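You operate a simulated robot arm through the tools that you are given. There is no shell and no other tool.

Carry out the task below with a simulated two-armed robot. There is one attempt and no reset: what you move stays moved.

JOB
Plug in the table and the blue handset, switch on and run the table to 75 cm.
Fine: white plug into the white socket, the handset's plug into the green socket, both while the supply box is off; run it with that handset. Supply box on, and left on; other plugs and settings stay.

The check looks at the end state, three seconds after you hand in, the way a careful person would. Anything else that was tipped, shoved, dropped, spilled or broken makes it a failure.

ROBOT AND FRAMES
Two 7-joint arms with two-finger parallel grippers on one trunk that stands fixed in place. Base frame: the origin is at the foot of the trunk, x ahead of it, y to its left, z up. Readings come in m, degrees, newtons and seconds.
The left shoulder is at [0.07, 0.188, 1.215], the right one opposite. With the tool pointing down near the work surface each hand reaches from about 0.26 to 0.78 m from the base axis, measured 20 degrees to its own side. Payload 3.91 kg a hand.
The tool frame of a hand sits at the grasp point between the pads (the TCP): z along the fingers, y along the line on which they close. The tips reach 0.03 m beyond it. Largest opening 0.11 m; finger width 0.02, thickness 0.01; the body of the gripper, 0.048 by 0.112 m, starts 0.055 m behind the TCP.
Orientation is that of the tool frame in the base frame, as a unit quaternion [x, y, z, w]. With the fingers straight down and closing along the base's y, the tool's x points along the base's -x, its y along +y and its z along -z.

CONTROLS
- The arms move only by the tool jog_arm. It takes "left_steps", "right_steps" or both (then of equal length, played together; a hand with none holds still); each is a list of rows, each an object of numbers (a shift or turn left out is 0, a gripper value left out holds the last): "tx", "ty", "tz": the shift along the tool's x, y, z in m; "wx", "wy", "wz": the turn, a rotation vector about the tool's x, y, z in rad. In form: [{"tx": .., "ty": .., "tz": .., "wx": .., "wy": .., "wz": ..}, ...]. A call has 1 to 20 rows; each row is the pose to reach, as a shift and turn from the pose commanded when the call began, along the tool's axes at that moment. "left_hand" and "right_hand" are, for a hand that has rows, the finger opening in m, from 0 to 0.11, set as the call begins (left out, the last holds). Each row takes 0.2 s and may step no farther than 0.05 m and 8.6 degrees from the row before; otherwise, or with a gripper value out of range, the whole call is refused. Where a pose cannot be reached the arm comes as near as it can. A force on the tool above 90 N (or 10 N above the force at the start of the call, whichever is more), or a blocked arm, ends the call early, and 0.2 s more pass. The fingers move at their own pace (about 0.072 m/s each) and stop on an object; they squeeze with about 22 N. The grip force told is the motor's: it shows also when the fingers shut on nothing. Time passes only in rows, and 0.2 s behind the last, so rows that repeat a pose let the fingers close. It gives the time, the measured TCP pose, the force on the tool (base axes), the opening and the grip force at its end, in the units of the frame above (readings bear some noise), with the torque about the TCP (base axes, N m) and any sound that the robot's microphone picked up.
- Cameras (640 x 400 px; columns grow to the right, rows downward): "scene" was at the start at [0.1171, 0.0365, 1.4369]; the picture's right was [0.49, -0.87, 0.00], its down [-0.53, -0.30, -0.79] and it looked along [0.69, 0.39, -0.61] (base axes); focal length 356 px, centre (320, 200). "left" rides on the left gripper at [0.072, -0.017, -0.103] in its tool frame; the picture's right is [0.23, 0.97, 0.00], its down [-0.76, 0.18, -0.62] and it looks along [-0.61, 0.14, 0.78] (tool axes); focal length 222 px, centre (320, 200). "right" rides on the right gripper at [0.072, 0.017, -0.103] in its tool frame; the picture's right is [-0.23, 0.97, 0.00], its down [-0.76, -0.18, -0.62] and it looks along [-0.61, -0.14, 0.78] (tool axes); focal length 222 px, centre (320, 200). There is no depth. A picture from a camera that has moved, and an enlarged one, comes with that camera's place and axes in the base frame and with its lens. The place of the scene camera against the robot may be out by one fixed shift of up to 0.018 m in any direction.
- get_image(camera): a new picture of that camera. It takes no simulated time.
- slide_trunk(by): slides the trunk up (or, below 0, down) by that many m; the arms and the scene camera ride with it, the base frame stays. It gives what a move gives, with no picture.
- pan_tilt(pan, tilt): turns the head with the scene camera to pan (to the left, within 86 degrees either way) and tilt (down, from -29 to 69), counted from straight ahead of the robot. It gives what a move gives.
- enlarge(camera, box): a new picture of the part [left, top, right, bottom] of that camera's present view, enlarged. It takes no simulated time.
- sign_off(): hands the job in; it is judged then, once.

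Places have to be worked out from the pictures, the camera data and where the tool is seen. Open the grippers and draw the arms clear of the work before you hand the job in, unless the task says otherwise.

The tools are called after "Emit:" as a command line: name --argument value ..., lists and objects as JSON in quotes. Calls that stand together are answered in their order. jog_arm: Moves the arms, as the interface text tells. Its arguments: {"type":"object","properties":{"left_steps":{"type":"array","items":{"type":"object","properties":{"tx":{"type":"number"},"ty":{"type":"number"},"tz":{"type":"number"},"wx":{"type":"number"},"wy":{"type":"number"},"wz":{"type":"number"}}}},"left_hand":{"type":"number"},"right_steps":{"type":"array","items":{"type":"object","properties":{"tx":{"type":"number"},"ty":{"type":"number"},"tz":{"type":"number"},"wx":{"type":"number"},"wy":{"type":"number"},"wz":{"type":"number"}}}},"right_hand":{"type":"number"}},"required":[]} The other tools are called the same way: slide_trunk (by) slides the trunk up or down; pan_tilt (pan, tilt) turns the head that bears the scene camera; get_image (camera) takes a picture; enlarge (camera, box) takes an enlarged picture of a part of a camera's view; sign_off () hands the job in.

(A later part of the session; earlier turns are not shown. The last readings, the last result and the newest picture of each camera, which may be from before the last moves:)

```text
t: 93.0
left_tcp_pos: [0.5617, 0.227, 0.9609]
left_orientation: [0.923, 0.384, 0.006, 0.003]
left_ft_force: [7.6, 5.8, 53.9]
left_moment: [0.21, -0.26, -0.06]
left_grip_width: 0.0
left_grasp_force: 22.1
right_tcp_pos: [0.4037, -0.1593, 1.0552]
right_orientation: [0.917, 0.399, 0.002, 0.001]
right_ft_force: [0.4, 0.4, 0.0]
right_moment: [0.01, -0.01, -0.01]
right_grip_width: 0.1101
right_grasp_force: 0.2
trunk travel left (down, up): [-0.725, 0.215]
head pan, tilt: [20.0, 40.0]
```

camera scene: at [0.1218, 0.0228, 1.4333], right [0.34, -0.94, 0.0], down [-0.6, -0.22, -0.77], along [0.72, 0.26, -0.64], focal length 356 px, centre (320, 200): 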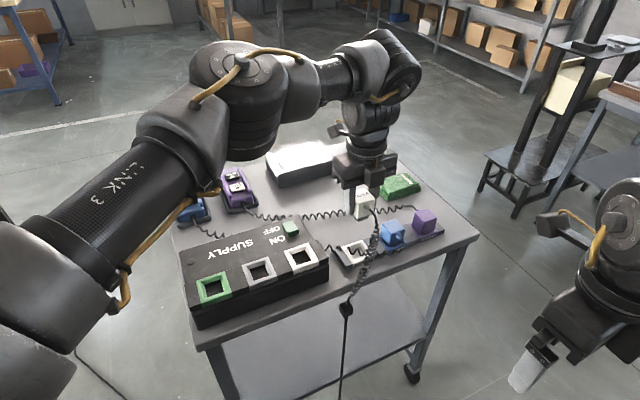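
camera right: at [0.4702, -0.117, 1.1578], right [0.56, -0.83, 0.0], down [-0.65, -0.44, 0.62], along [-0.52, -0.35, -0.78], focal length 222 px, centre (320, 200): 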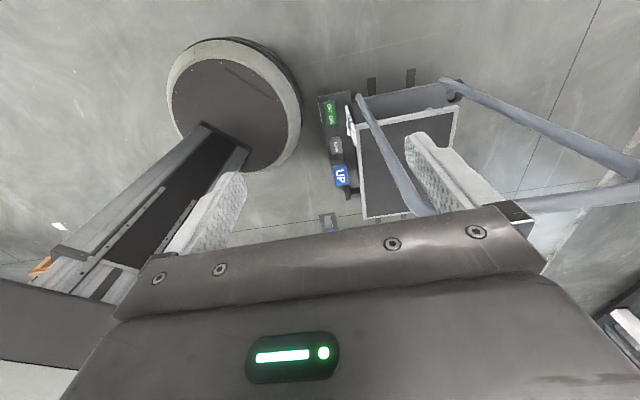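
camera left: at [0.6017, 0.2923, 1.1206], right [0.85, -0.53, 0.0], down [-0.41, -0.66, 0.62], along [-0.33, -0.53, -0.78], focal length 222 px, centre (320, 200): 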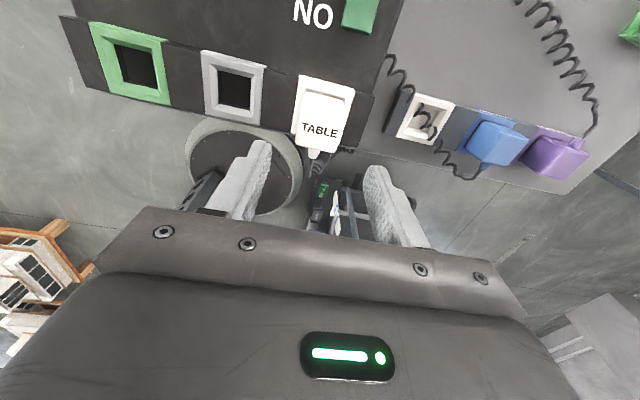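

It doesn't move under 54 N. To compare seating, I'll take a picture in the same relative pose (7.2 cm above the frame) as I had over the holder.

Emit:
jog_arm --left_steps '[{"tz": -0.01}, {"tz": -0.04}]'

Emit:
jog_arm --left_hand 0.062 --left_steps '[{}, {}, {}, {"tz": 0.02}, {"tz": 0.033}]'

Emit:
enlarge --camera "left" --box '[230, 80, 410, 240]'

```text
t: 93.6
left_tcp_pos: [0.5602, 0.2275, 0.9917]
left_orientation: [0.924, 0.383, 0.0, 0.0]
left_ft_force: [-0.3, 0.3, -0.2]
left_moment: [0.02, -0.02, 0.01]
left_grip_width: 0.0
left_grasp_force: 22.6
right_tcp_pos: [0.4067, -0.1575, 1.0543]
right_orientation: [0.917, 0.399, 0.001, 0.001]
right_ft_force: [0.0, -0.4, -0.6]
right_moment: [-0.01, -0.03, 0.01]
right_grip_width: 0.1098
right_grasp_force: 0.1
trunk travel left (down, up): [-0.725, 0.215]
head pan, tilt: [20.0, 40.0]
```

```text
t: 94.8
left_tcp_pos: [0.5615, 0.2299, 0.9609]
left_orientation: [0.923, 0.384, 0.0, 0.0]
left_ft_force: [0.6, 0.6, 0.4]
left_moment: [-0.01, 0.0, -0.02]
left_grip_width: 0.0621
left_grasp_force: 0.0
right_tcp_pos: [0.4081, -0.1582, 1.054]
right_orientation: [0.917, 0.4, 0.0, 0.001]
right_ft_force: [-0.7, 0.4, 0.0]
right_moment: [0.0, 0.0, 0.01]
right_grip_width: 0.1097
right_grasp_force: 0.1
trunk travel left (down, up): [-0.725, 0.215]
head pan, tilt: [20.0, 40.0]
```

```text
2.50 times, centred on (320, 160) of left
camera zoom: at [0.601, 0.2942, 1.0631], right [0.85, -0.53, 0.0], down [-0.41, -0.66, 0.62], along [-0.33, -0.53, -0.78], focal length 555 px, centre (320, 300)
```

zoom: 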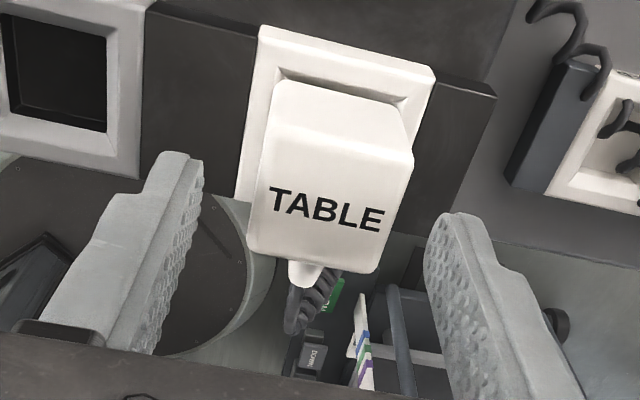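

The seating matches the holder seating within ~1 mm, so the white plug is in. Next the blue plug at about [0.730, 0.068]: I raise the left hand, then lower the trunk 0.1 m to gain reach.

Emit:
jog_arm --left_steps '[{"tz": -0.04}, {"tz": -0.08}, {"tz": -0.12}, {"tz": -0.15}]'

Emit:
slide_trunk --by -0.1

Emit:
jog_arm --left_steps '[{"ty": 0.04}, {"ty": 0.08}, {"ty": 0.12}, {"ty": 0.16}, {"ty": 0.2}, {"tx": 0.003, "ty": 0.23}]'

Emit:
get_image --camera "left"

```text
t: 95.8
left_tcp_pos: [0.5607, 0.2254, 1.1153]
left_orientation: [0.924, 0.382, 0.001, 0.001]
left_ft_force: [-0.5, 0.0, 0.4]
left_moment: [0.05, 0.0, -0.02]
left_grip_width: 0.062
left_grasp_force: 0.1
right_tcp_pos: [0.4067, -0.1584, 1.0548]
right_orientation: [0.917, 0.398, 0.001, 0.001]
right_ft_force: [-0.2, -0.9, -0.1]
right_moment: [-0.01, 0.0, 0.0]
right_grip_width: 0.11
right_grasp_force: 0.1
trunk travel left (down, up): [-0.725, 0.215]
head pan, tilt: [20.0, 40.0]
```

```text
t: 97.1
left_tcp_pos: [0.5605, 0.2271, 1.0134]
left_orientation: [0.924, 0.382, 0.001, 0.001]
left_ft_force: [-0.5, 0.4, -0.6]
left_moment: [0.02, 0.02, 0.03]
left_grip_width: 0.0621
left_grasp_force: 0.1
right_tcp_pos: [0.4086, -0.1584, 0.9557]
right_orientation: [0.917, 0.398, 0.0, 0.001]
right_ft_force: [0.7, -0.9, 0.1]
right_moment: [0.02, 0.0, 0.01]
right_grip_width: 0.1102
right_grasp_force: 0.1
trunk travel left (down, up): [-0.625, 0.315]
head pan, tilt: [20.0, 40.0]
```

```text
t: 98.5
left_tcp_pos: [0.6615, 0.0512, 1.0091]
left_orientation: [0.924, 0.382, 0.002, -0.002]
left_ft_force: [0.7, -1.7, 0.2]
left_moment: [0.05, -0.01, 0.01]
left_grip_width: 0.0621
left_grasp_force: 0.0
left hand out of reach, approached as far as the arm can: row 5, 6
right_tcp_pos: [0.4081, -0.1623, 0.9535]
right_orientation: [0.917, 0.399, 0.002, -0.002]
right_ft_force: [-0.5, -0.2, 0.0]
right_moment: [0.07, -0.02, -0.01]
right_grip_width: 0.1099
right_grasp_force: 0.0
trunk travel left (down, up): [-0.625, 0.315]
head pan, tilt: [20.0, 40.0]
```

```text
taken
camera left: at [0.7004, 0.1157, 1.1121], right [0.85, -0.53, 0.0], down [-0.41, -0.67, 0.62], along [-0.33, -0.53, -0.78], focal length 222 px, centre (320, 200)
```

left: 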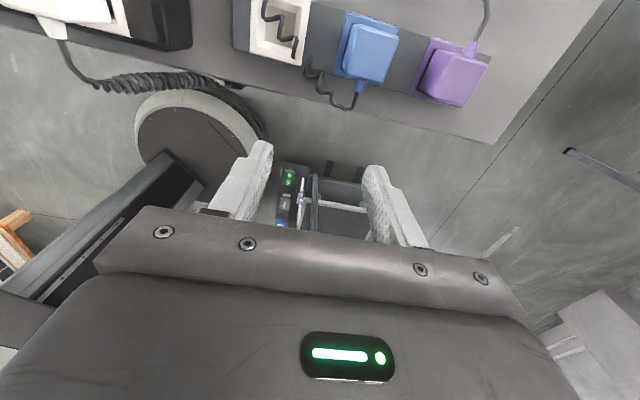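

Reach ended at [0.66, 0.05]. I check whether the left arm is fully stretched there.

Emit:
pan_tilt --pan 20 --tilt 15

Emit:
get_image --camera "scene"

```text
t: 99.4
left_tcp_pos: [0.6625, 0.0594, 1.0079]
left_orientation: [0.924, 0.383, 0.001, 0.001]
left_ft_force: [0.3, 0.8, -0.3]
left_moment: [0.02, 0.0, 0.03]
left_grip_width: 0.062
left_grasp_force: 0.0
right_tcp_pos: [0.4078, -0.1571, 0.9539]
right_orientation: [0.917, 0.399, 0.001, 0.0]
right_ft_force: [-0.3, 1.4, -0.7]
right_moment: [-0.02, -0.02, -0.02]
right_grip_width: 0.1097
right_grasp_force: 0.0
trunk travel left (down, up): [-0.625, 0.315]
head pan, tilt: [20.0, 15.0]
```

```text
taken
camera scene: at [0.1294, 0.0267, 1.3727], right [0.34, -0.94, 0.0], down [-0.24, -0.09, -0.97], along [0.91, 0.33, -0.26], focal length 356 px, centre (320, 200)
```

scene: 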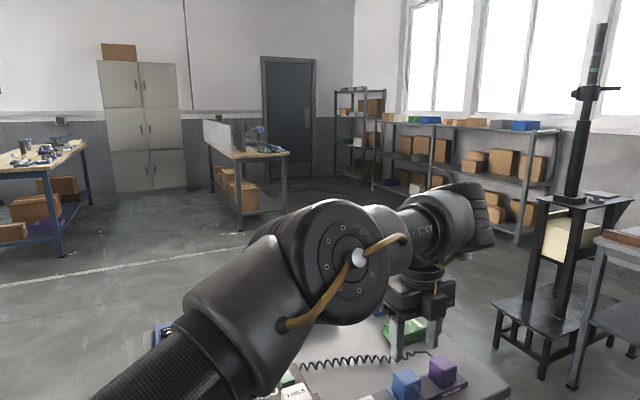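

The elbow is at its inner stop, so the blue plug is just at the edge of vertical reach; tilting the tool ~17° about the row axis (fingers leaning away from the robot) gains margin and keeps the pads parallel to the plug's faces. I tilt and move to hover above the blue plug at z≈0.95.

Emit:
jog_arm --left_steps '[{"tx": 0.005, "ty": 0.005, "tz": 0.01, "wy": 0.1}, {"tx": 0.015, "ty": 0.012, "tz": 0.02, "wy": 0.2}, {"tx": 0.025, "ty": 0.02, "tz": 0.035, "wy": 0.3}, {"tx": 0.037, "ty": 0.03, "tz": 0.048, "wy": 0.3}, {"tx": 0.049, "ty": 0.0395, "tz": 0.058, "wy": 0.3}]'

Emit:
get_image --camera "left"

Emit:
pan_tilt --pan 10 --tilt 35

Emit:
get_image --camera "scene"

```text
t: 100.6
left_tcp_pos: [0.6979, 0.0658, 0.9485]
left_orientation: [0.913, 0.379, 0.139, -0.057]
left_ft_force: [-0.1, -0.3, 0.1]
left_moment: [-0.02, 0.02, 0.02]
left_grip_width: 0.0619
left_grasp_force: 0.0
left hand out of reach, approached as far as the arm can: row 4, 5
right_tcp_pos: [0.408, -0.1579, 0.9543]
right_orientation: [0.917, 0.398, 0.001, 0.0]
right_ft_force: [-0.2, 0.3, -0.8]
right_moment: [0.04, 0.03, -0.02]
right_grip_width: 0.11
right_grasp_force: 0.0
trunk travel left (down, up): [-0.625, 0.315]
head pan, tilt: [20.0, 15.0]
```

```text
taken
camera left: at [0.7129, 0.1059, 1.0684], right [0.84, -0.53, 0.07], down [-0.52, -0.77, 0.37], along [-0.14, -0.35, -0.93], focal length 222 px, centre (320, 200)
```

left: 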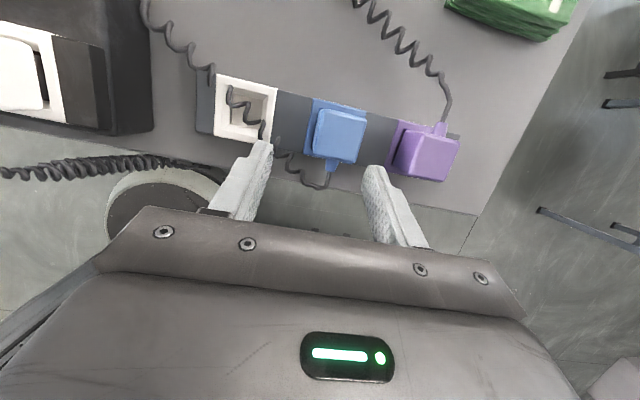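

```text
t: 101.4
left_tcp_pos: [0.6981, 0.0652, 0.9496]
left_orientation: [0.913, 0.379, 0.138, -0.056]
left_ft_force: [-0.1, -0.2, -1.4]
left_moment: [-0.02, 0.04, -0.01]
left_grip_width: 0.062
left_grasp_force: 0.1
right_tcp_pos: [0.4088, -0.158, 0.9546]
right_orientation: [0.917, 0.399, 0.001, 0.001]
right_ft_force: [-0.3, -0.3, -0.3]
right_moment: [0.01, -0.03, 0.0]
right_grip_width: 0.1102
right_grasp_force: 0.1
trunk travel left (down, up): [-0.625, 0.315]
head pan, tilt: [10.0, 35.0]
```

```text
taken
camera scene: at [0.1283, 0.0091, 1.3409], right [0.17, -0.98, 0.0], down [-0.56, -0.1, -0.82], along [0.81, 0.14, -0.57], focal length 356 px, centre (320, 200)
```

scene: 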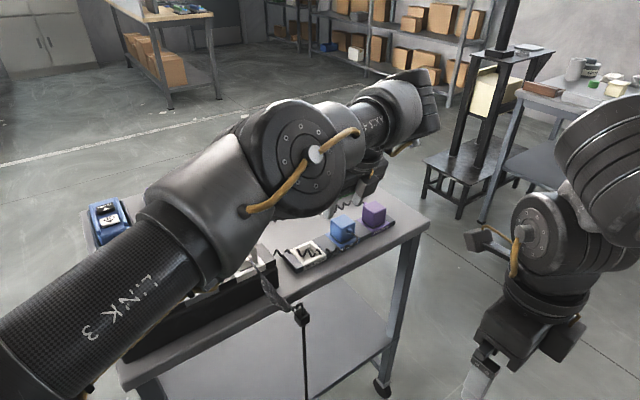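

The arm's real limit is about 0.64 m from a shoulder centre further out, so the blue plug needs another tilt plane: closing along the other plug axis (yaw −45°) and leaning the wrist toward the white holder. First I raise, level the tool and move back to the left.

Emit:
jog_arm --left_steps '[{"tx": 0.007, "ty": -0.022, "tz": -0.024, "wy": -0.075}, {"tx": 0.014, "ty": -0.045, "tz": -0.048, "wy": -0.15}, {"tx": 0.021, "ty": -0.068, "tz": -0.072, "wy": -0.225}, {"tx": 0.028, "ty": -0.09, "tz": -0.096, "wy": -0.295}]'

Emit:
jog_arm --left_steps '[{"wz": -0.131}, {"wz": -0.262}, {"wz": -0.393}, {"wz": -0.524}, {"wz": -0.655}, {"wz": -0.786}, {"wz": -0.917}, {"wz": -1.048}, {"wz": -1.179}, {"wz": -1.31}, {"wz": -1.441}, {"wz": -1.571}]'

Emit:
get_image --camera "left"

```text
t: 102.4
left_tcp_pos: [0.6328, 0.1329, 1.0496]
left_orientation: [0.924, 0.383, 0.003, 0.001]
left_ft_force: [0.8, 0.5, 0.4]
left_moment: [-0.03, -0.04, -0.01]
left_grip_width: 0.0623
left_grasp_force: 0.2
right_tcp_pos: [0.4076, -0.1574, 0.9554]
right_orientation: [0.917, 0.398, 0.0, 0.001]
right_ft_force: [-0.2, -1.1, 0.1]
right_moment: [-0.04, -0.02, 0.0]
right_grip_width: 0.1102
right_grasp_force: 0.0
trunk travel left (down, up): [-0.625, 0.315]
head pan, tilt: [10.0, 35.0]
```

```text
t: 105.0
left_tcp_pos: [0.6337, 0.1286, 1.0481]
left_orientation: [0.382, 0.924, 0.002, 0.001]
left_ft_force: [0.2, -0.2, -0.4]
left_moment: [0.0, -0.01, -0.04]
left_grip_width: 0.0621
left_grasp_force: 0.1
right_tcp_pos: [0.4087, -0.1586, 0.9554]
right_orientation: [0.917, 0.399, 0.0, 0.001]
right_ft_force: [-0.2, -0.3, -0.3]
right_moment: [0.02, -0.03, -0.03]
right_grip_width: 0.1099
right_grasp_force: 0.0
trunk travel left (down, up): [-0.625, 0.315]
head pan, tilt: [10.0, 35.0]
```

```text
taken
camera left: at [0.5692, 0.1688, 1.1506], right [0.53, 0.85, 0.0], down [0.66, -0.41, 0.63], along [0.53, -0.33, -0.78], focal length 222 px, centre (320, 200)
```

left: 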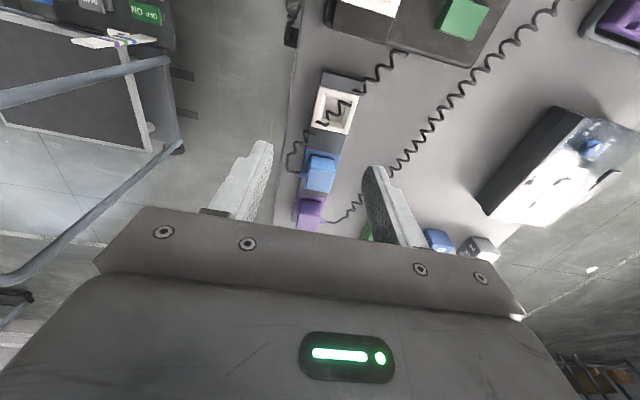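

Emit:
jog_arm --left_hand 0.085 --left_steps '[{"tx": -0.02, "ty": 0.005, "tz": 0.015, "wy": -0.12}, {"tx": -0.043, "ty": 0.01, "tz": 0.03, "wy": -0.245}, {"tx": -0.066, "ty": 0.015, "tz": 0.05, "wy": -0.37}, {"tx": -0.09, "ty": 0.02, "tz": 0.07, "wy": -0.49}, {"tx": -0.1127, "ty": 0.0253, "tz": 0.09, "wy": -0.49}]'

Emit:
get_image --camera "left"

Emit:
get_image --camera "scene"

```text
t: 106.2
left_tcp_pos: [0.7321, 0.0667, 0.9586]
left_orientation: [0.372, 0.896, -0.09, 0.225]
left_ft_force: [0.3, -0.5, -0.2]
left_moment: [0.01, 0.05, 0.01]
left_grip_width: 0.0851
left_grasp_force: 0.0
right_tcp_pos: [0.408, -0.1604, 0.9533]
right_orientation: [0.917, 0.399, 0.0, -0.001]
right_ft_force: [0.4, -0.4, -0.2]
right_moment: [0.05, 0.01, 0.01]
right_grip_width: 0.1101
right_grasp_force: 0.0
trunk travel left (down, up): [-0.625, 0.315]
head pan, tilt: [10.0, 35.0]
```

```text
taken
camera left: at [0.6387, 0.1349, 1.0146], right [0.55, 0.83, -0.1], down [0.39, -0.14, 0.91], along [0.74, -0.54, -0.4], focal length 222 px, centre (320, 200)
```

left: 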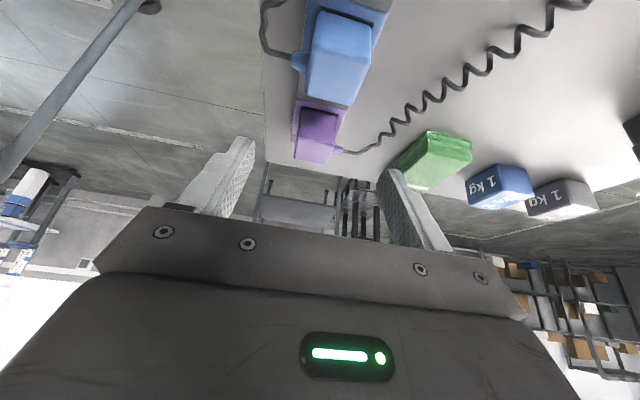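

```text
taken
camera scene: at [0.1293, 0.0066, 1.3408], right [0.17, -0.98, 0.0], down [-0.57, -0.1, -0.82], along [0.81, 0.14, -0.57], focal length 356 px, centre (320, 200)
```

scene: 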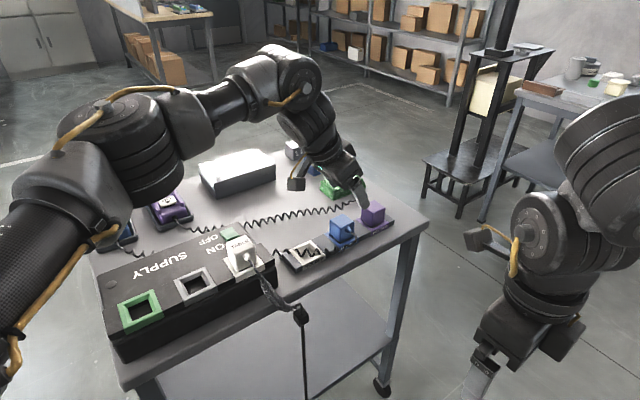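

The tilted pose is reached ([0.732, 0.067, 0.959], 28°). I zoom to check alignment with the blue plug.

Emit:
enlarge --camera "left" --box '[250, 0, 420, 130]'

Emit:
enlarge --camera "scene" --box '[310, 150, 410, 260]'

```text
3.08 times, centred on (335, 65) of left
camera zoom: at [0.6387, 0.1349, 1.0146], right [0.55, 0.83, -0.1], down [0.39, -0.14, 0.91], along [0.74, -0.54, -0.4], focal length 684 px, centre (274, 615)
```

zoom: 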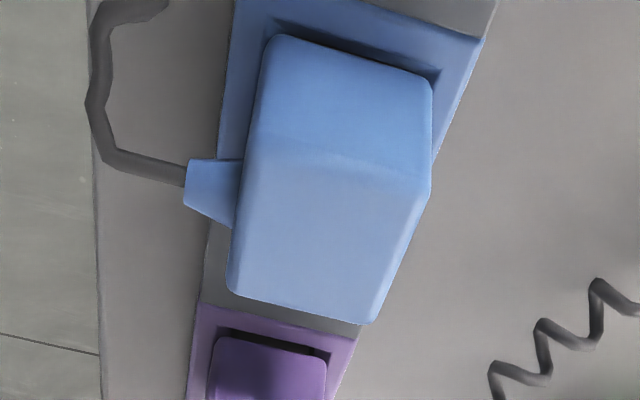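

```text
3.64 times, centred on (360, 205) of scene
camera zoom: at [0.1293, 0.0066, 1.3408], right [0.17, -0.98, 0.0], down [-0.57, -0.1, -0.82], along [0.81, 0.14, -0.57], focal length 1294 px, centre (174, 182)
```

zoom: 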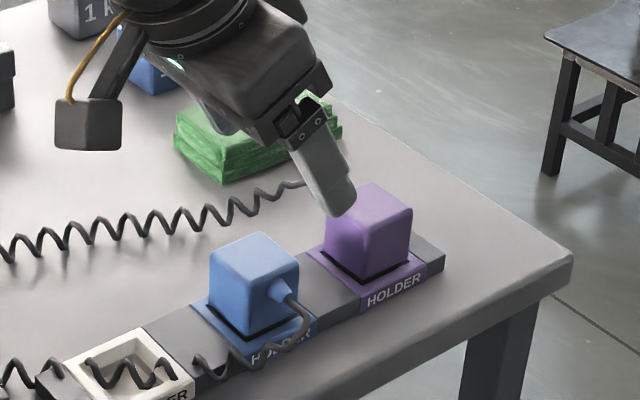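

Alignment is within ~1–2 mm: the TCP is 4–5 mm toward the far end of the row from the plug centre, which lets the near finger pass beside/above the strain relief. I descend vertically to z≈0.889.

Emit:
jog_arm --left_steps '[{"tx": 0.011, "tz": 0.0208}, {"tx": 0.0221, "tz": 0.0415}, {"tx": 0.0282, "tz": 0.053, "ty": 0.0006}, {"tx": 0.0327, "tz": 0.0614, "ty": 0.0006}]'

Emit:
enlarge --camera "left" --box '[210, 60, 440, 230]'

Emit:
enlarge --camera "scene" --box '[310, 150, 410, 260]'

```text
t: 107.2
left_tcp_pos: [0.7323, 0.0682, 0.8893]
left_orientation: [0.371, 0.896, -0.091, 0.225]
left_ft_force: [-0.1, -0.1, -0.1]
left_moment: [-0.03, -0.02, -0.02]
left_grip_width: 0.0852
left_grasp_force: 0.0
right_tcp_pos: [0.4078, -0.1572, 0.9536]
right_orientation: [0.917, 0.399, 0.0, 0.0]
right_ft_force: [0.1, -0.9, -0.5]
right_moment: [-0.01, -0.01, -0.02]
right_grip_width: 0.1099
right_grasp_force: 0.2
trunk travel left (down, up): [-0.625, 0.315]
head pan, tilt: [10.0, 35.0]
```

```text
2.35 times, centred on (325, 145) of left
camera zoom: at [0.6389, 0.1368, 0.9443], right [0.55, 0.83, -0.1], down [0.39, -0.14, 0.91], along [0.74, -0.54, -0.4], focal length 523 px, centre (308, 329)
```

zoom: 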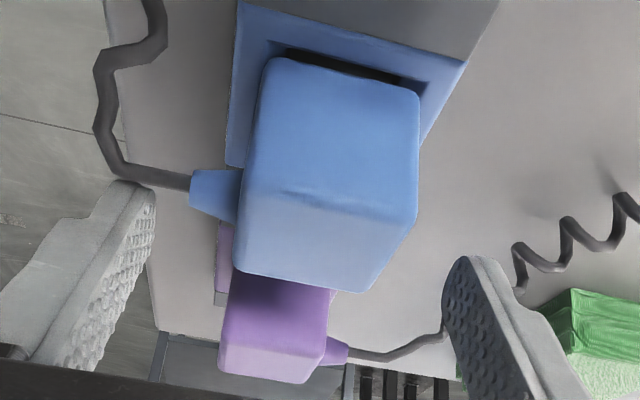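

```text
3.64 times, centred on (360, 205) of scene
camera zoom: at [0.1289, 0.0089, 1.3408], right [0.17, -0.98, 0.0], down [-0.57, -0.1, -0.82], along [0.81, 0.14, -0.57], focal length 1294 px, centre (174, 182)
```

zoom: 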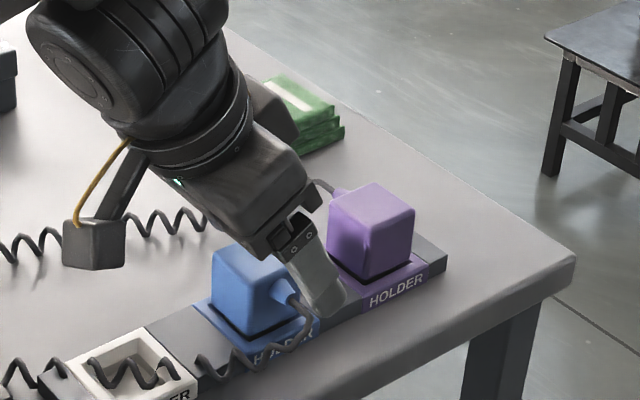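

The strain relief sits higher on the plug than I assumed (~1 cm below the top), so I shift the fingers 4 mm further along the row/up before closing.

Emit:
jog_arm --left_steps '[{"tx": -0.002}, {"tx": -0.004}]'

Emit:
jog_arm --left_hand 0.045 --left_steps '[{}, {}]'

Emit:
enlarge --camera "left" --box '[230, 60, 420, 230]'

Emit:
enlarge --camera "scene" --box '[350, 200, 410, 260]'

```text
t: 107.8
left_tcp_pos: [0.7338, 0.0652, 0.8902]
left_orientation: [0.371, 0.896, -0.09, 0.226]
left_ft_force: [0.5, -0.2, 0.1]
left_moment: [-0.03, -0.01, 0.0]
left_grip_width: 0.0851
left_grasp_force: 0.0
right_tcp_pos: [0.4082, -0.1577, 0.9543]
right_orientation: [0.917, 0.398, 0.0, 0.001]
right_ft_force: [-0.7, -0.3, -0.2]
right_moment: [0.01, 0.01, -0.01]
right_grip_width: 0.1097
right_grasp_force: 0.0
trunk travel left (down, up): [-0.625, 0.315]
head pan, tilt: [10.0, 35.0]
```

```text
t: 108.4
left_tcp_pos: [0.7337, 0.0662, 0.8917]
left_orientation: [0.372, 0.896, -0.091, 0.226]
left_ft_force: [-0.9, 0.2, -0.4]
left_moment: [0.03, -0.01, -0.01]
left_grip_width: 0.0452
left_grasp_force: 0.0
right_tcp_pos: [0.4077, -0.1578, 0.954]
right_orientation: [0.917, 0.399, 0.0, 0.0]
right_ft_force: [0.1, 0.5, -0.2]
right_moment: [0.01, 0.02, 0.0]
right_grip_width: 0.11
right_grasp_force: 0.2
trunk travel left (down, up): [-0.625, 0.315]
head pan, tilt: [10.0, 35.0]
```

```text
2.35 times, centred on (325, 145) of left
camera zoom: at [0.6412, 0.1339, 0.9466], right [0.55, 0.83, -0.1], down [0.39, -0.14, 0.91], along [0.74, -0.54, -0.4], focal length 523 px, centre (308, 329)
```

zoom: 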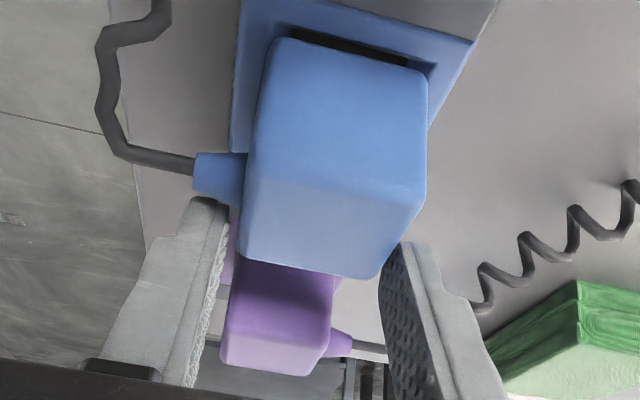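

```text
6.67 times, centred on (380, 230) of scene
camera zoom: at [0.1284, 0.0091, 1.3408], right [0.17, -0.98, 0.0], down [-0.56, -0.1, -0.82], along [0.81, 0.14, -0.57], focal length 2372 px, centre (-80, 0)
```

zoom: 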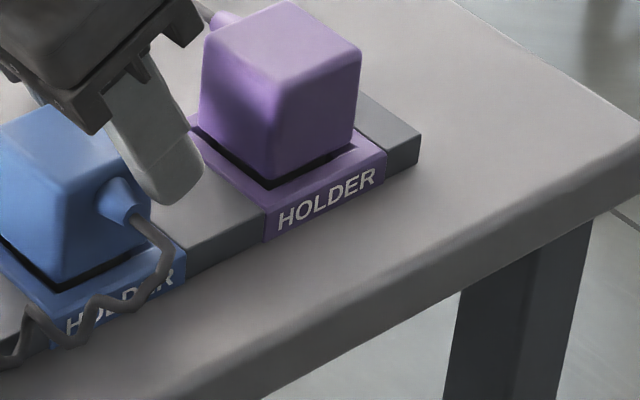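

The near finger is just clear of the strain relief. I close the grip.

Emit:
jog_arm --left_hand 0.0 --left_steps '[{}, {}, {}]'

Emit:
enlarge --camera "left" --box '[230, 60, 420, 230]'

```text
t: 109.2
left_tcp_pos: [0.7335, 0.0651, 0.8909]
left_orientation: [0.371, 0.896, -0.09, 0.226]
left_ft_force: [-0.6, 0.3, 0.0]
left_moment: [0.02, -0.02, 0.0]
left_grip_width: 0.0391
left_grasp_force: 22.1
right_tcp_pos: [0.4088, -0.1592, 0.9551]
right_orientation: [0.917, 0.399, 0.0, 0.0]
right_ft_force: [-0.3, -0.7, -0.5]
right_moment: [0.03, -0.02, -0.02]
right_grip_width: 0.1101
right_grasp_force: 0.1
trunk travel left (down, up): [-0.625, 0.315]
head pan, tilt: [10.0, 35.0]
```

```text
2.35 times, centred on (325, 145) of left
camera zoom: at [0.6412, 0.1338, 0.9466], right [0.55, 0.83, -0.1], down [0.39, -0.14, 0.91], along [0.74, -0.54, -0.4], focal length 523 px, centre (308, 329)
```

zoom: 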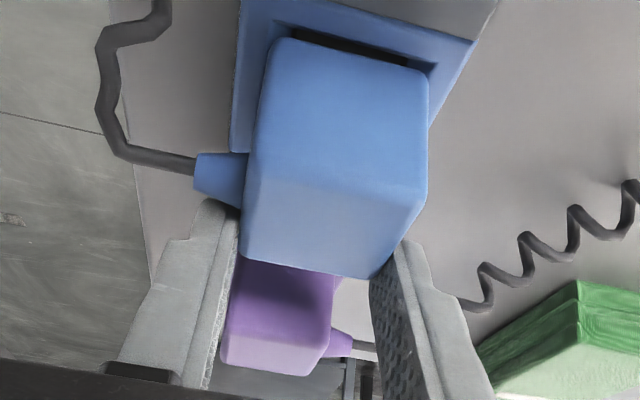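

Gripped at 39.1 mm – clean faces. I lift vertically.

Emit:
jog_arm --left_steps '[{"tx": -0.0047, "tz": -0.0088}, {"tx": -0.0141, "tz": -0.0265}, {"tx": -0.0259, "tz": -0.0485}, {"tx": -0.0376, "tz": -0.0706}]'

Emit:
get_image --camera "left"

Emit:
enlarge --camera "scene" --box '[300, 130, 420, 260]'

```text
t: 110.2
left_tcp_pos: [0.7326, 0.0648, 0.9732]
left_orientation: [0.373, 0.895, -0.091, 0.227]
left_ft_force: [-0.1, 0.7, -0.6]
left_moment: [-0.01, 0.02, -0.01]
left_grip_width: 0.0391
left_grasp_force: 21.7
right_tcp_pos: [0.4073, -0.1585, 0.9548]
right_orientation: [0.917, 0.399, 0.001, 0.001]
right_ft_force: [0.5, 0.0, -0.1]
right_moment: [-0.01, -0.04, 0.05]
right_grip_width: 0.1101
right_grasp_force: 0.0
trunk travel left (down, up): [-0.625, 0.315]
head pan, tilt: [10.0, 35.0]
```

```text
taken
camera left: at [0.6404, 0.133, 1.0288], right [0.55, 0.83, -0.1], down [0.39, -0.15, 0.91], along [0.74, -0.54, -0.4], focal length 222 px, centre (320, 200)
```

left: 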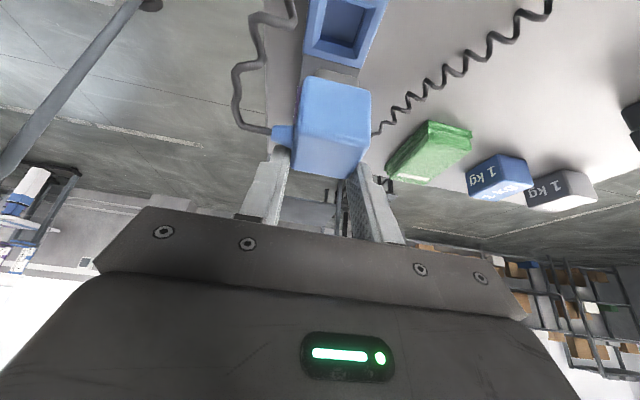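

```text
3.08 times, centred on (360, 195) of scene
camera zoom: at [0.1277, 0.0086, 1.3409], right [0.17, -0.98, 0.0], down [-0.56, -0.1, -0.82], along [0.81, 0.14, -0.57], focal length 1095 px, centre (197, 215)
```

zoom: 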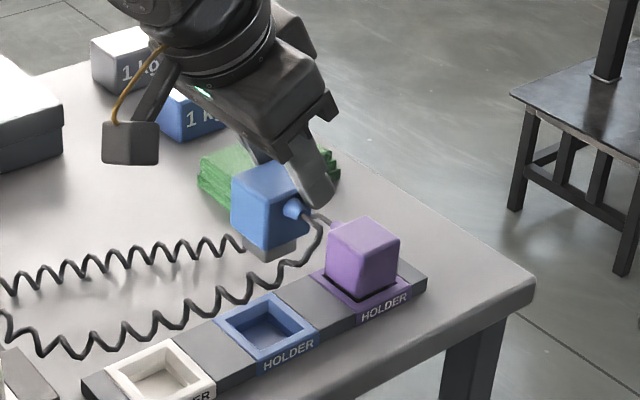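

The blue plug hangs upright. I carry it, rising first to clear the white plug, to above the green socket at [0.440, 0.353].

Emit:
jog_arm --left_steps '[{"tx": 0.0165, "tz": -0.0329}, {"tx": 0.033, "tz": -0.0658}, {"tx": 0.0495, "tz": -0.0986}, {"tx": 0.066, "tz": -0.1315}, {"tx": 0.1023, "ty": -0.0005, "tz": -0.1495}, {"tx": 0.1386, "ty": -0.001, "tz": -0.1676}, {"tx": 0.1749, "ty": -0.0014, "tz": -0.1856}, {"tx": 0.2111, "ty": -0.0019, "tz": -0.2037}, {"tx": 0.2474, "ty": -0.0024, "tz": -0.2217}, {"tx": 0.2837, "ty": -0.0028, "tz": -0.2397}, {"tx": 0.32, "ty": -0.0033, "tz": -0.2578}]'

Emit:
get_image --camera "left"

Emit:
pan_tilt --pan 35 --tilt 45

Emit:
get_image --camera "scene"

```text
t: 112.6
left_tcp_pos: [0.4402, 0.3478, 1.0461]
left_orientation: [0.371, 0.896, -0.091, 0.226]
left_ft_force: [-0.6, 0.3, -0.9]
left_moment: [0.01, 0.02, -0.02]
left_grip_width: 0.0392
left_grasp_force: 22.1
right_tcp_pos: [0.4068, -0.1569, 0.9543]
right_orientation: [0.917, 0.398, 0.001, 0.002]
right_ft_force: [0.2, -0.1, 0.7]
right_moment: [0.02, 0.0, -0.03]
right_grip_width: 0.1099
right_grasp_force: 0.0
trunk travel left (down, up): [-0.625, 0.315]
head pan, tilt: [10.0, 35.0]
```

```text
taken
camera left: at [0.3487, 0.4165, 1.1014], right [0.55, 0.83, -0.1], down [0.39, -0.14, 0.91], along [0.74, -0.54, -0.4], focal length 222 px, centre (320, 200)
```

left: 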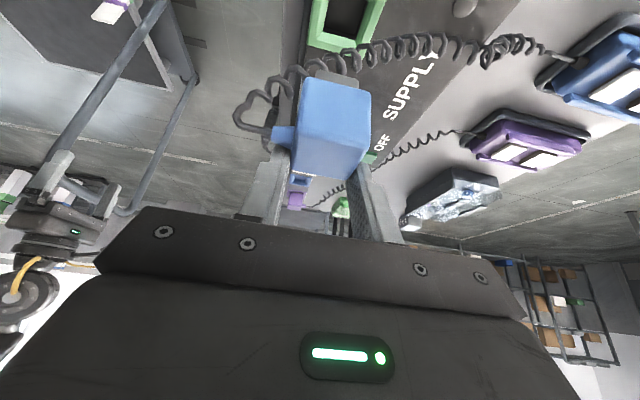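

```text
t: 113.5
left_tcp_pos: [0.443, 0.3475, 1.0455]
left_orientation: [0.371, 0.896, -0.091, 0.226]
left_ft_force: [0.3, 0.3, -1.0]
left_moment: [-0.01, -0.01, -0.02]
left_grip_width: 0.0394
left_grasp_force: 22.1
right_tcp_pos: [0.4079, -0.1573, 0.9539]
right_orientation: [0.917, 0.398, 0.0, 0.001]
right_ft_force: [0.4, -0.3, -0.4]
right_moment: [0.0, -0.04, -0.01]
right_grip_width: 0.1099
right_grasp_force: 0.1
trunk travel left (down, up): [-0.625, 0.315]
head pan, tilt: [35.0, 45.0]
```

```text
taken
camera scene: at [0.1082, 0.0406, 1.326], right [0.57, -0.82, 0.0], down [-0.58, -0.41, -0.71], along [0.58, 0.41, -0.71], focal length 356 px, centre (320, 200)
```

scene: 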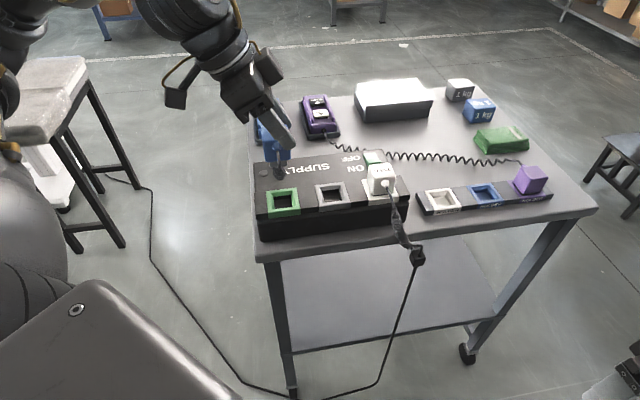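

Emit:
jog_arm --left_steps '[{"tx": 0.0107, "ty": 0.0005, "tz": 0.0208}, {"tx": 0.0213, "ty": 0.001, "tz": 0.0415}, {"tx": 0.032, "ty": 0.001, "tz": 0.0623}]'

Emit:
enlarge --camera "left" --box '[220, 0, 440, 170]'

Emit:
enlarge --camera "scene" --box '[230, 120, 340, 230]'

```text
t: 114.3
left_tcp_pos: [0.4487, 0.3484, 0.9769]
left_orientation: [0.371, 0.896, -0.091, 0.226]
left_ft_force: [0.6, 0.2, -1.4]
left_moment: [0.01, -0.01, 0.0]
left_grip_width: 0.0395
left_grasp_force: 21.8
right_tcp_pos: [0.4087, -0.1591, 0.9545]
right_orientation: [0.917, 0.399, -0.001, 0.0]
right_ft_force: [0.1, 0.3, 0.4]
right_moment: [-0.02, 0.01, -0.04]
right_grip_width: 0.11
right_grasp_force: 0.1
trunk travel left (down, up): [-0.625, 0.315]
head pan, tilt: [35.0, 45.0]
```

```text
2.35 times, centred on (330, 85) of left
camera zoom: at [0.3557, 0.417, 1.0324], right [0.55, 0.83, -0.1], down [0.39, -0.14, 0.91], along [0.74, -0.54, -0.4], focal length 523 px, centre (296, 471)
```

zoom: 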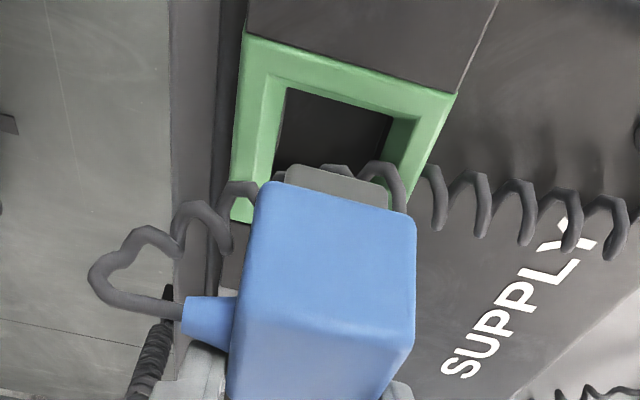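

```text
3.64 times, centred on (285, 175) of scene
camera zoom: at [0.1089, 0.0411, 1.326], right [0.57, -0.82, 0.0], down [-0.58, -0.41, -0.71], along [0.58, 0.41, -0.71], focal length 1294 px, centre (447, 291)
```

zoom: 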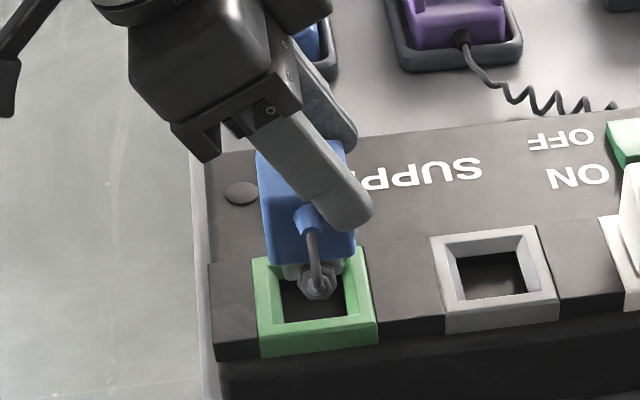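

The socket measures at [0.4405, 0.353]; the plug is ~3 mm off. I correct and descend to just above seating.

Emit:
jog_arm --left_steps '[{"tx": 0.004, "ty": -0.0021, "tz": 0.003}, {"tx": 0.0085, "ty": -0.0021, "tz": 0.011}, {"tx": 0.0139, "ty": -0.0021, "tz": 0.0209}]'

Emit:
enlarge --camera "left" --box '[220, 0, 440, 170]'

Emit:
enlarge --camera "scene" --box '[250, 150, 330, 230]'

```text
t: 115.1
left_tcp_pos: [0.4443, 0.3474, 0.9533]
left_orientation: [0.371, 0.896, -0.09, 0.227]
left_ft_force: [0.4, -0.5, 2.1]
left_moment: [0.02, 0.0, -0.02]
left_grip_width: 0.039
left_grasp_force: 21.7
right_tcp_pos: [0.4086, -0.1572, 0.9546]
right_orientation: [0.917, 0.399, 0.001, 0.001]
right_ft_force: [-0.2, -0.7, 0.6]
right_moment: [-0.02, -0.02, -0.01]
right_grip_width: 0.1101
right_grasp_force: 0.1
trunk travel left (down, up): [-0.625, 0.315]
head pan, tilt: [35.0, 45.0]
```

```text
2.35 times, centred on (330, 85) of left
camera zoom: at [0.3519, 0.4161, 1.0081], right [0.55, 0.83, -0.1], down [0.39, -0.14, 0.91], along [0.74, -0.54, -0.4], focal length 523 px, centre (296, 471)
```

zoom: 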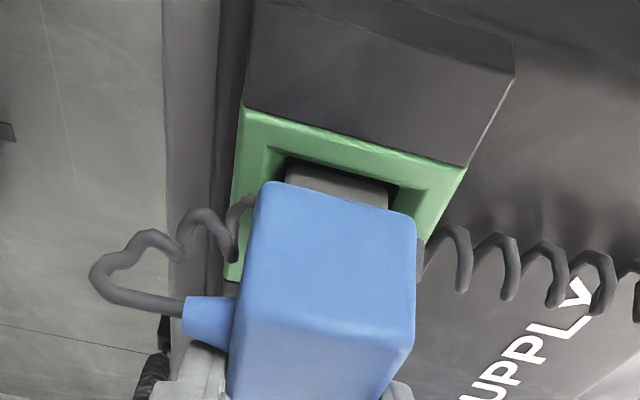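

```text
5.00 times, centred on (290, 190) of scene
camera zoom: at [0.1079, 0.0407, 1.3261], right [0.57, -0.82, 0.0], down [-0.58, -0.41, -0.71], along [0.58, 0.41, -0.71], focal length 1779 px, centre (470, 250)
```

zoom: 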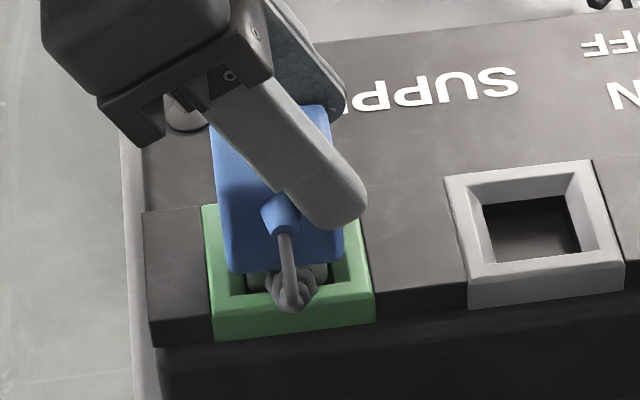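

Emit:
jog_arm --left_steps '[{"tx": 0.0019, "tz": 0.0035}, {"tx": 0.0033, "tz": 0.0062}, {"tx": 0.0033, "tz": 0.0062}]'

Emit:
enlarge --camera "left" --box '[220, 0, 440, 170]'

```text
t: 115.9
left_tcp_pos: [0.4443, 0.3488, 0.9459]
left_orientation: [0.371, 0.896, -0.091, 0.227]
left_ft_force: [4.6, -2.6, 1.3]
left_moment: [-0.15, -0.26, -0.04]
left_grip_width: 0.0392
left_grasp_force: 22.1
right_tcp_pos: [0.4084, -0.159, 0.9554]
right_orientation: [0.917, 0.399, 0.001, -0.001]
right_ft_force: [-0.8, 0.2, 0.9]
right_moment: [-0.02, 0.01, 0.04]
right_grip_width: 0.11
right_grasp_force: 0.0
trunk travel left (down, up): [-0.625, 0.315]
head pan, tilt: [35.0, 45.0]
```

```text
2.35 times, centred on (330, 85) of left
camera zoom: at [0.3521, 0.4174, 1.001], right [0.55, 0.83, -0.1], down [0.39, -0.14, 0.91], along [0.74, -0.54, -0.4], focal length 523 px, centre (296, 471)
```

zoom: 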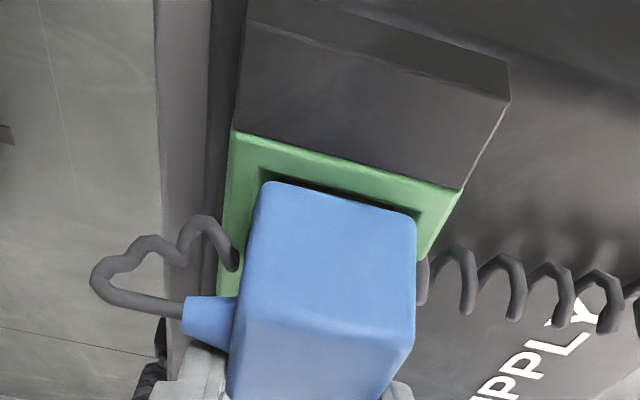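

The block is in the hole with a slight side load; I ease 1.5 mm sideways and continue down.

Emit:
jog_arm --left_steps '[{"tx": 0.0001, "tz": 0.0033}, {"tx": 0.0006, "tz": 0.0042}, {"tx": 0.0015, "tz": 0.0059}, {"tx": 0.0015, "tz": 0.0059}]'

Emit:
enlarge --camera "left" --box '[220, 0, 440, 170]'

```text
t: 116.9
left_tcp_pos: [0.4448, 0.3464, 0.9415]
left_orientation: [0.371, 0.896, -0.091, 0.227]
left_ft_force: [3.9, 3.5, 16.9]
left_moment: [0.04, -0.22, 0.03]
left_grip_width: 0.0393
left_grasp_force: 22.2
right_tcp_pos: [0.4076, -0.1578, 0.9549]
right_orientation: [0.917, 0.398, 0.001, 0.001]
right_ft_force: [0.8, -0.1, 0.1]
right_moment: [0.01, -0.01, 0.01]
right_grip_width: 0.1099
right_grasp_force: 0.1
trunk travel left (down, up): [-0.625, 0.315]
head pan, tilt: [35.0, 45.0]
```

```text
2.35 times, centred on (330, 85) of left
camera zoom: at [0.3515, 0.4151, 0.9964], right [0.55, 0.83, -0.1], down [0.39, -0.14, 0.91], along [0.74, -0.54, -0.4], focal length 523 px, centre (296, 471)
```

zoom: 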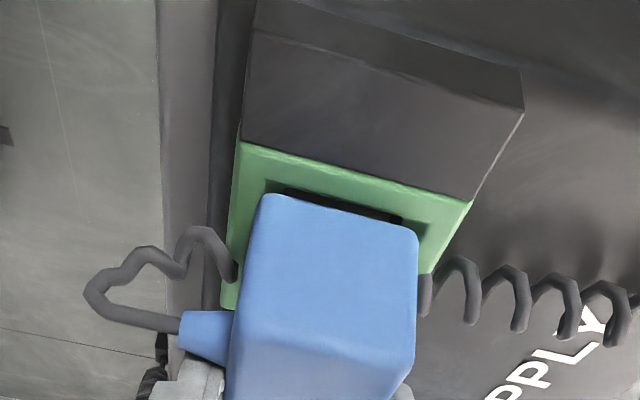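

It bottoms with 17 N at the same gap appearance as in the holder. I unload slightly, open, and withdraw straight up.

Emit:
jog_arm --left_steps '[{"tx": -0.0007, "tz": -0.0013}, {"tx": -0.001, "tz": -0.0018}]'

Emit:
jog_arm --left_hand 0.085 --left_steps '[{}, {}, {}]'

Emit:
jog_arm --left_steps '[{"tx": -0.0094, "tz": -0.0176}, {"tx": -0.0235, "tz": -0.044}, {"tx": -0.0376, "tz": -0.0704}, {"tx": -0.047, "tz": -0.088}]'

Emit:
get_image --camera "left"

Emit:
enlarge --camera "scene" --box '[240, 130, 420, 260]'

```text
t: 117.5
left_tcp_pos: [0.4453, 0.3465, 0.9406]
left_orientation: [0.37, 0.897, -0.091, 0.226]
left_ft_force: [2.2, 2.6, 6.6]
left_moment: [0.05, -0.05, 0.02]
left_grip_width: 0.0394
left_grasp_force: 21.8
right_tcp_pos: [0.407, -0.1596, 0.9548]
right_orientation: [0.917, 0.398, 0.0, 0.0]
right_ft_force: [0.2, 0.0, 0.0]
right_moment: [0.01, 0.01, 0.02]
right_grip_width: 0.1101
right_grasp_force: 0.1
trunk travel left (down, up): [-0.625, 0.315]
head pan, tilt: [35.0, 45.0]
```

```text
t: 118.3
left_tcp_pos: [0.4451, 0.3462, 0.9411]
left_orientation: [0.371, 0.896, -0.091, 0.226]
left_ft_force: [-0.5, -0.2, 0.9]
left_moment: [0.02, 0.0, 0.02]
left_grip_width: 0.0847
left_grasp_force: 0.1
right_tcp_pos: [0.4081, -0.1577, 0.9551]
right_orientation: [0.917, 0.399, 0.0, 0.0]
right_ft_force: [-1.4, -0.1, 0.6]
right_moment: [0.06, 0.0, 0.01]
right_grip_width: 0.1099
right_grasp_force: 0.1
trunk travel left (down, up): [-0.625, 0.315]
head pan, tilt: [35.0, 45.0]
```

```text
t: 119.3
left_tcp_pos: [0.4428, 0.3476, 1.042]
left_orientation: [0.372, 0.896, -0.09, 0.226]
left_ft_force: [0.4, 0.6, 0.9]
left_moment: [0.0, 0.0, 0.02]
left_grip_width: 0.085
left_grasp_force: 0.1
right_tcp_pos: [0.408, -0.159, 0.954]
right_orientation: [0.917, 0.399, 0.0, 0.001]
right_ft_force: [0.4, -1.1, 0.4]
right_moment: [0.02, 0.01, 0.01]
right_grip_width: 0.1101
right_grasp_force: 0.0
trunk travel left (down, up): [-0.625, 0.315]
head pan, tilt: [35.0, 45.0]
```

```text
taken
camera left: at [0.3508, 0.417, 1.0983], right [0.55, 0.83, -0.1], down [0.39, -0.14, 0.91], along [0.74, -0.54, -0.4], focal length 222 px, centre (320, 200)
```

left: 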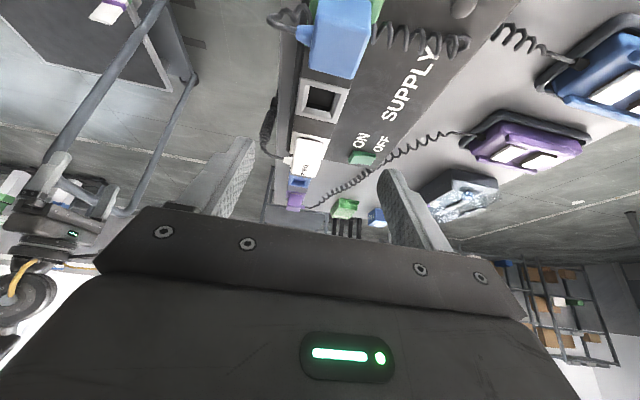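

```text
3.08 times, centred on (330, 195) of scene
camera zoom: at [0.1079, 0.0402, 1.326], right [0.57, -0.82, 0.0], down [-0.58, -0.41, -0.71], along [0.58, 0.41, -0.71], focal length 1095 px, centre (289, 215)
```

zoom: 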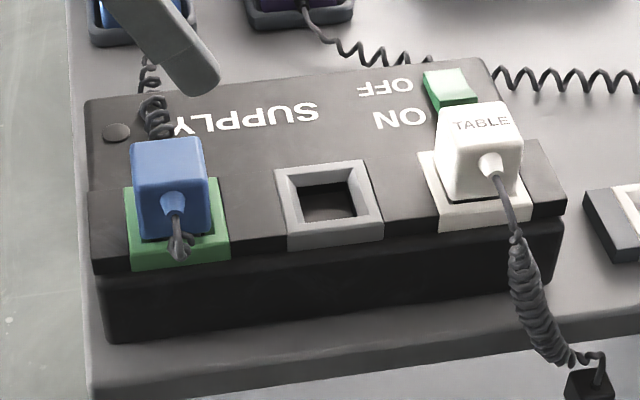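

Both plugs are in. I zoom to compare their seating.

Emit:
enlarge --camera "scene" --box '[260, 160, 320, 220]'

Emit:
enlarge --camera "scene" --box '[350, 145, 410, 205]'

```text
6.67 times, centred on (290, 190) of scene
camera zoom: at [0.1079, 0.0402, 1.326], right [0.57, -0.82, 0.0], down [-0.58, -0.41, -0.71], along [0.58, 0.41, -0.71], focal length 2372 px, centre (520, 267)
```

zoom: 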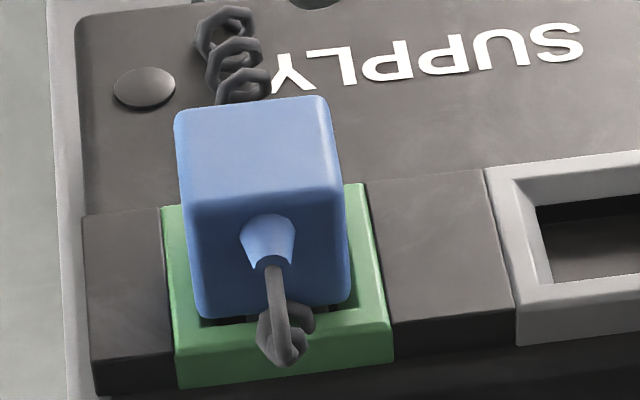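

```text
6.67 times, centred on (380, 175) of scene
camera zoom: at [0.1079, 0.0402, 1.326], right [0.57, -0.82, 0.0], down [-0.58, -0.41, -0.71], along [0.58, 0.41, -0.71], focal length 2372 px, centre (-80, 367)
```

zoom: 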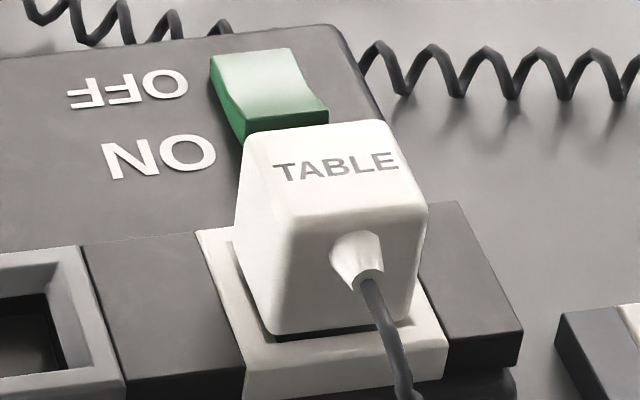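

Both sit alike. I level the hand, close the fingers and press lightly on the blue plug's top as a seating check.

Emit:
jog_arm --left_hand 0.0 --left_steps '[{"wy": 0.125}, {"wy": 0.25}, {"wy": 0.37}, {"wy": 0.49}]'

Emit:
get_image --camera "left"

```text
t: 120.3
left_tcp_pos: [0.4461, 0.3461, 1.0416]
left_orientation: [0.382, 0.924, 0.004, 0.0]
left_ft_force: [0.0, -0.6, 0.2]
left_moment: [0.03, 0.02, -0.02]
left_grip_width: 0.0
left_grasp_force: 22.1
right_tcp_pos: [0.4078, -0.1598, 0.9536]
right_orientation: [0.917, 0.398, 0.0, 0.0]
right_ft_force: [0.7, 0.0, -0.2]
right_moment: [0.02, 0.0, -0.02]
right_grip_width: 0.1099
right_grasp_force: 0.1
trunk travel left (down, up): [-0.625, 0.315]
head pan, tilt: [35.0, 45.0]
```

```text
taken
camera left: at [0.381, 0.3863, 1.1437], right [0.53, 0.85, 0.01], down [0.66, -0.41, 0.62], along [0.53, -0.32, -0.78], focal length 222 px, centre (320, 200)
```

left: 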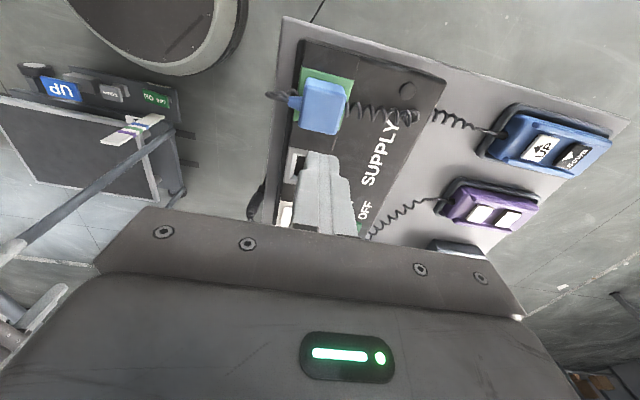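

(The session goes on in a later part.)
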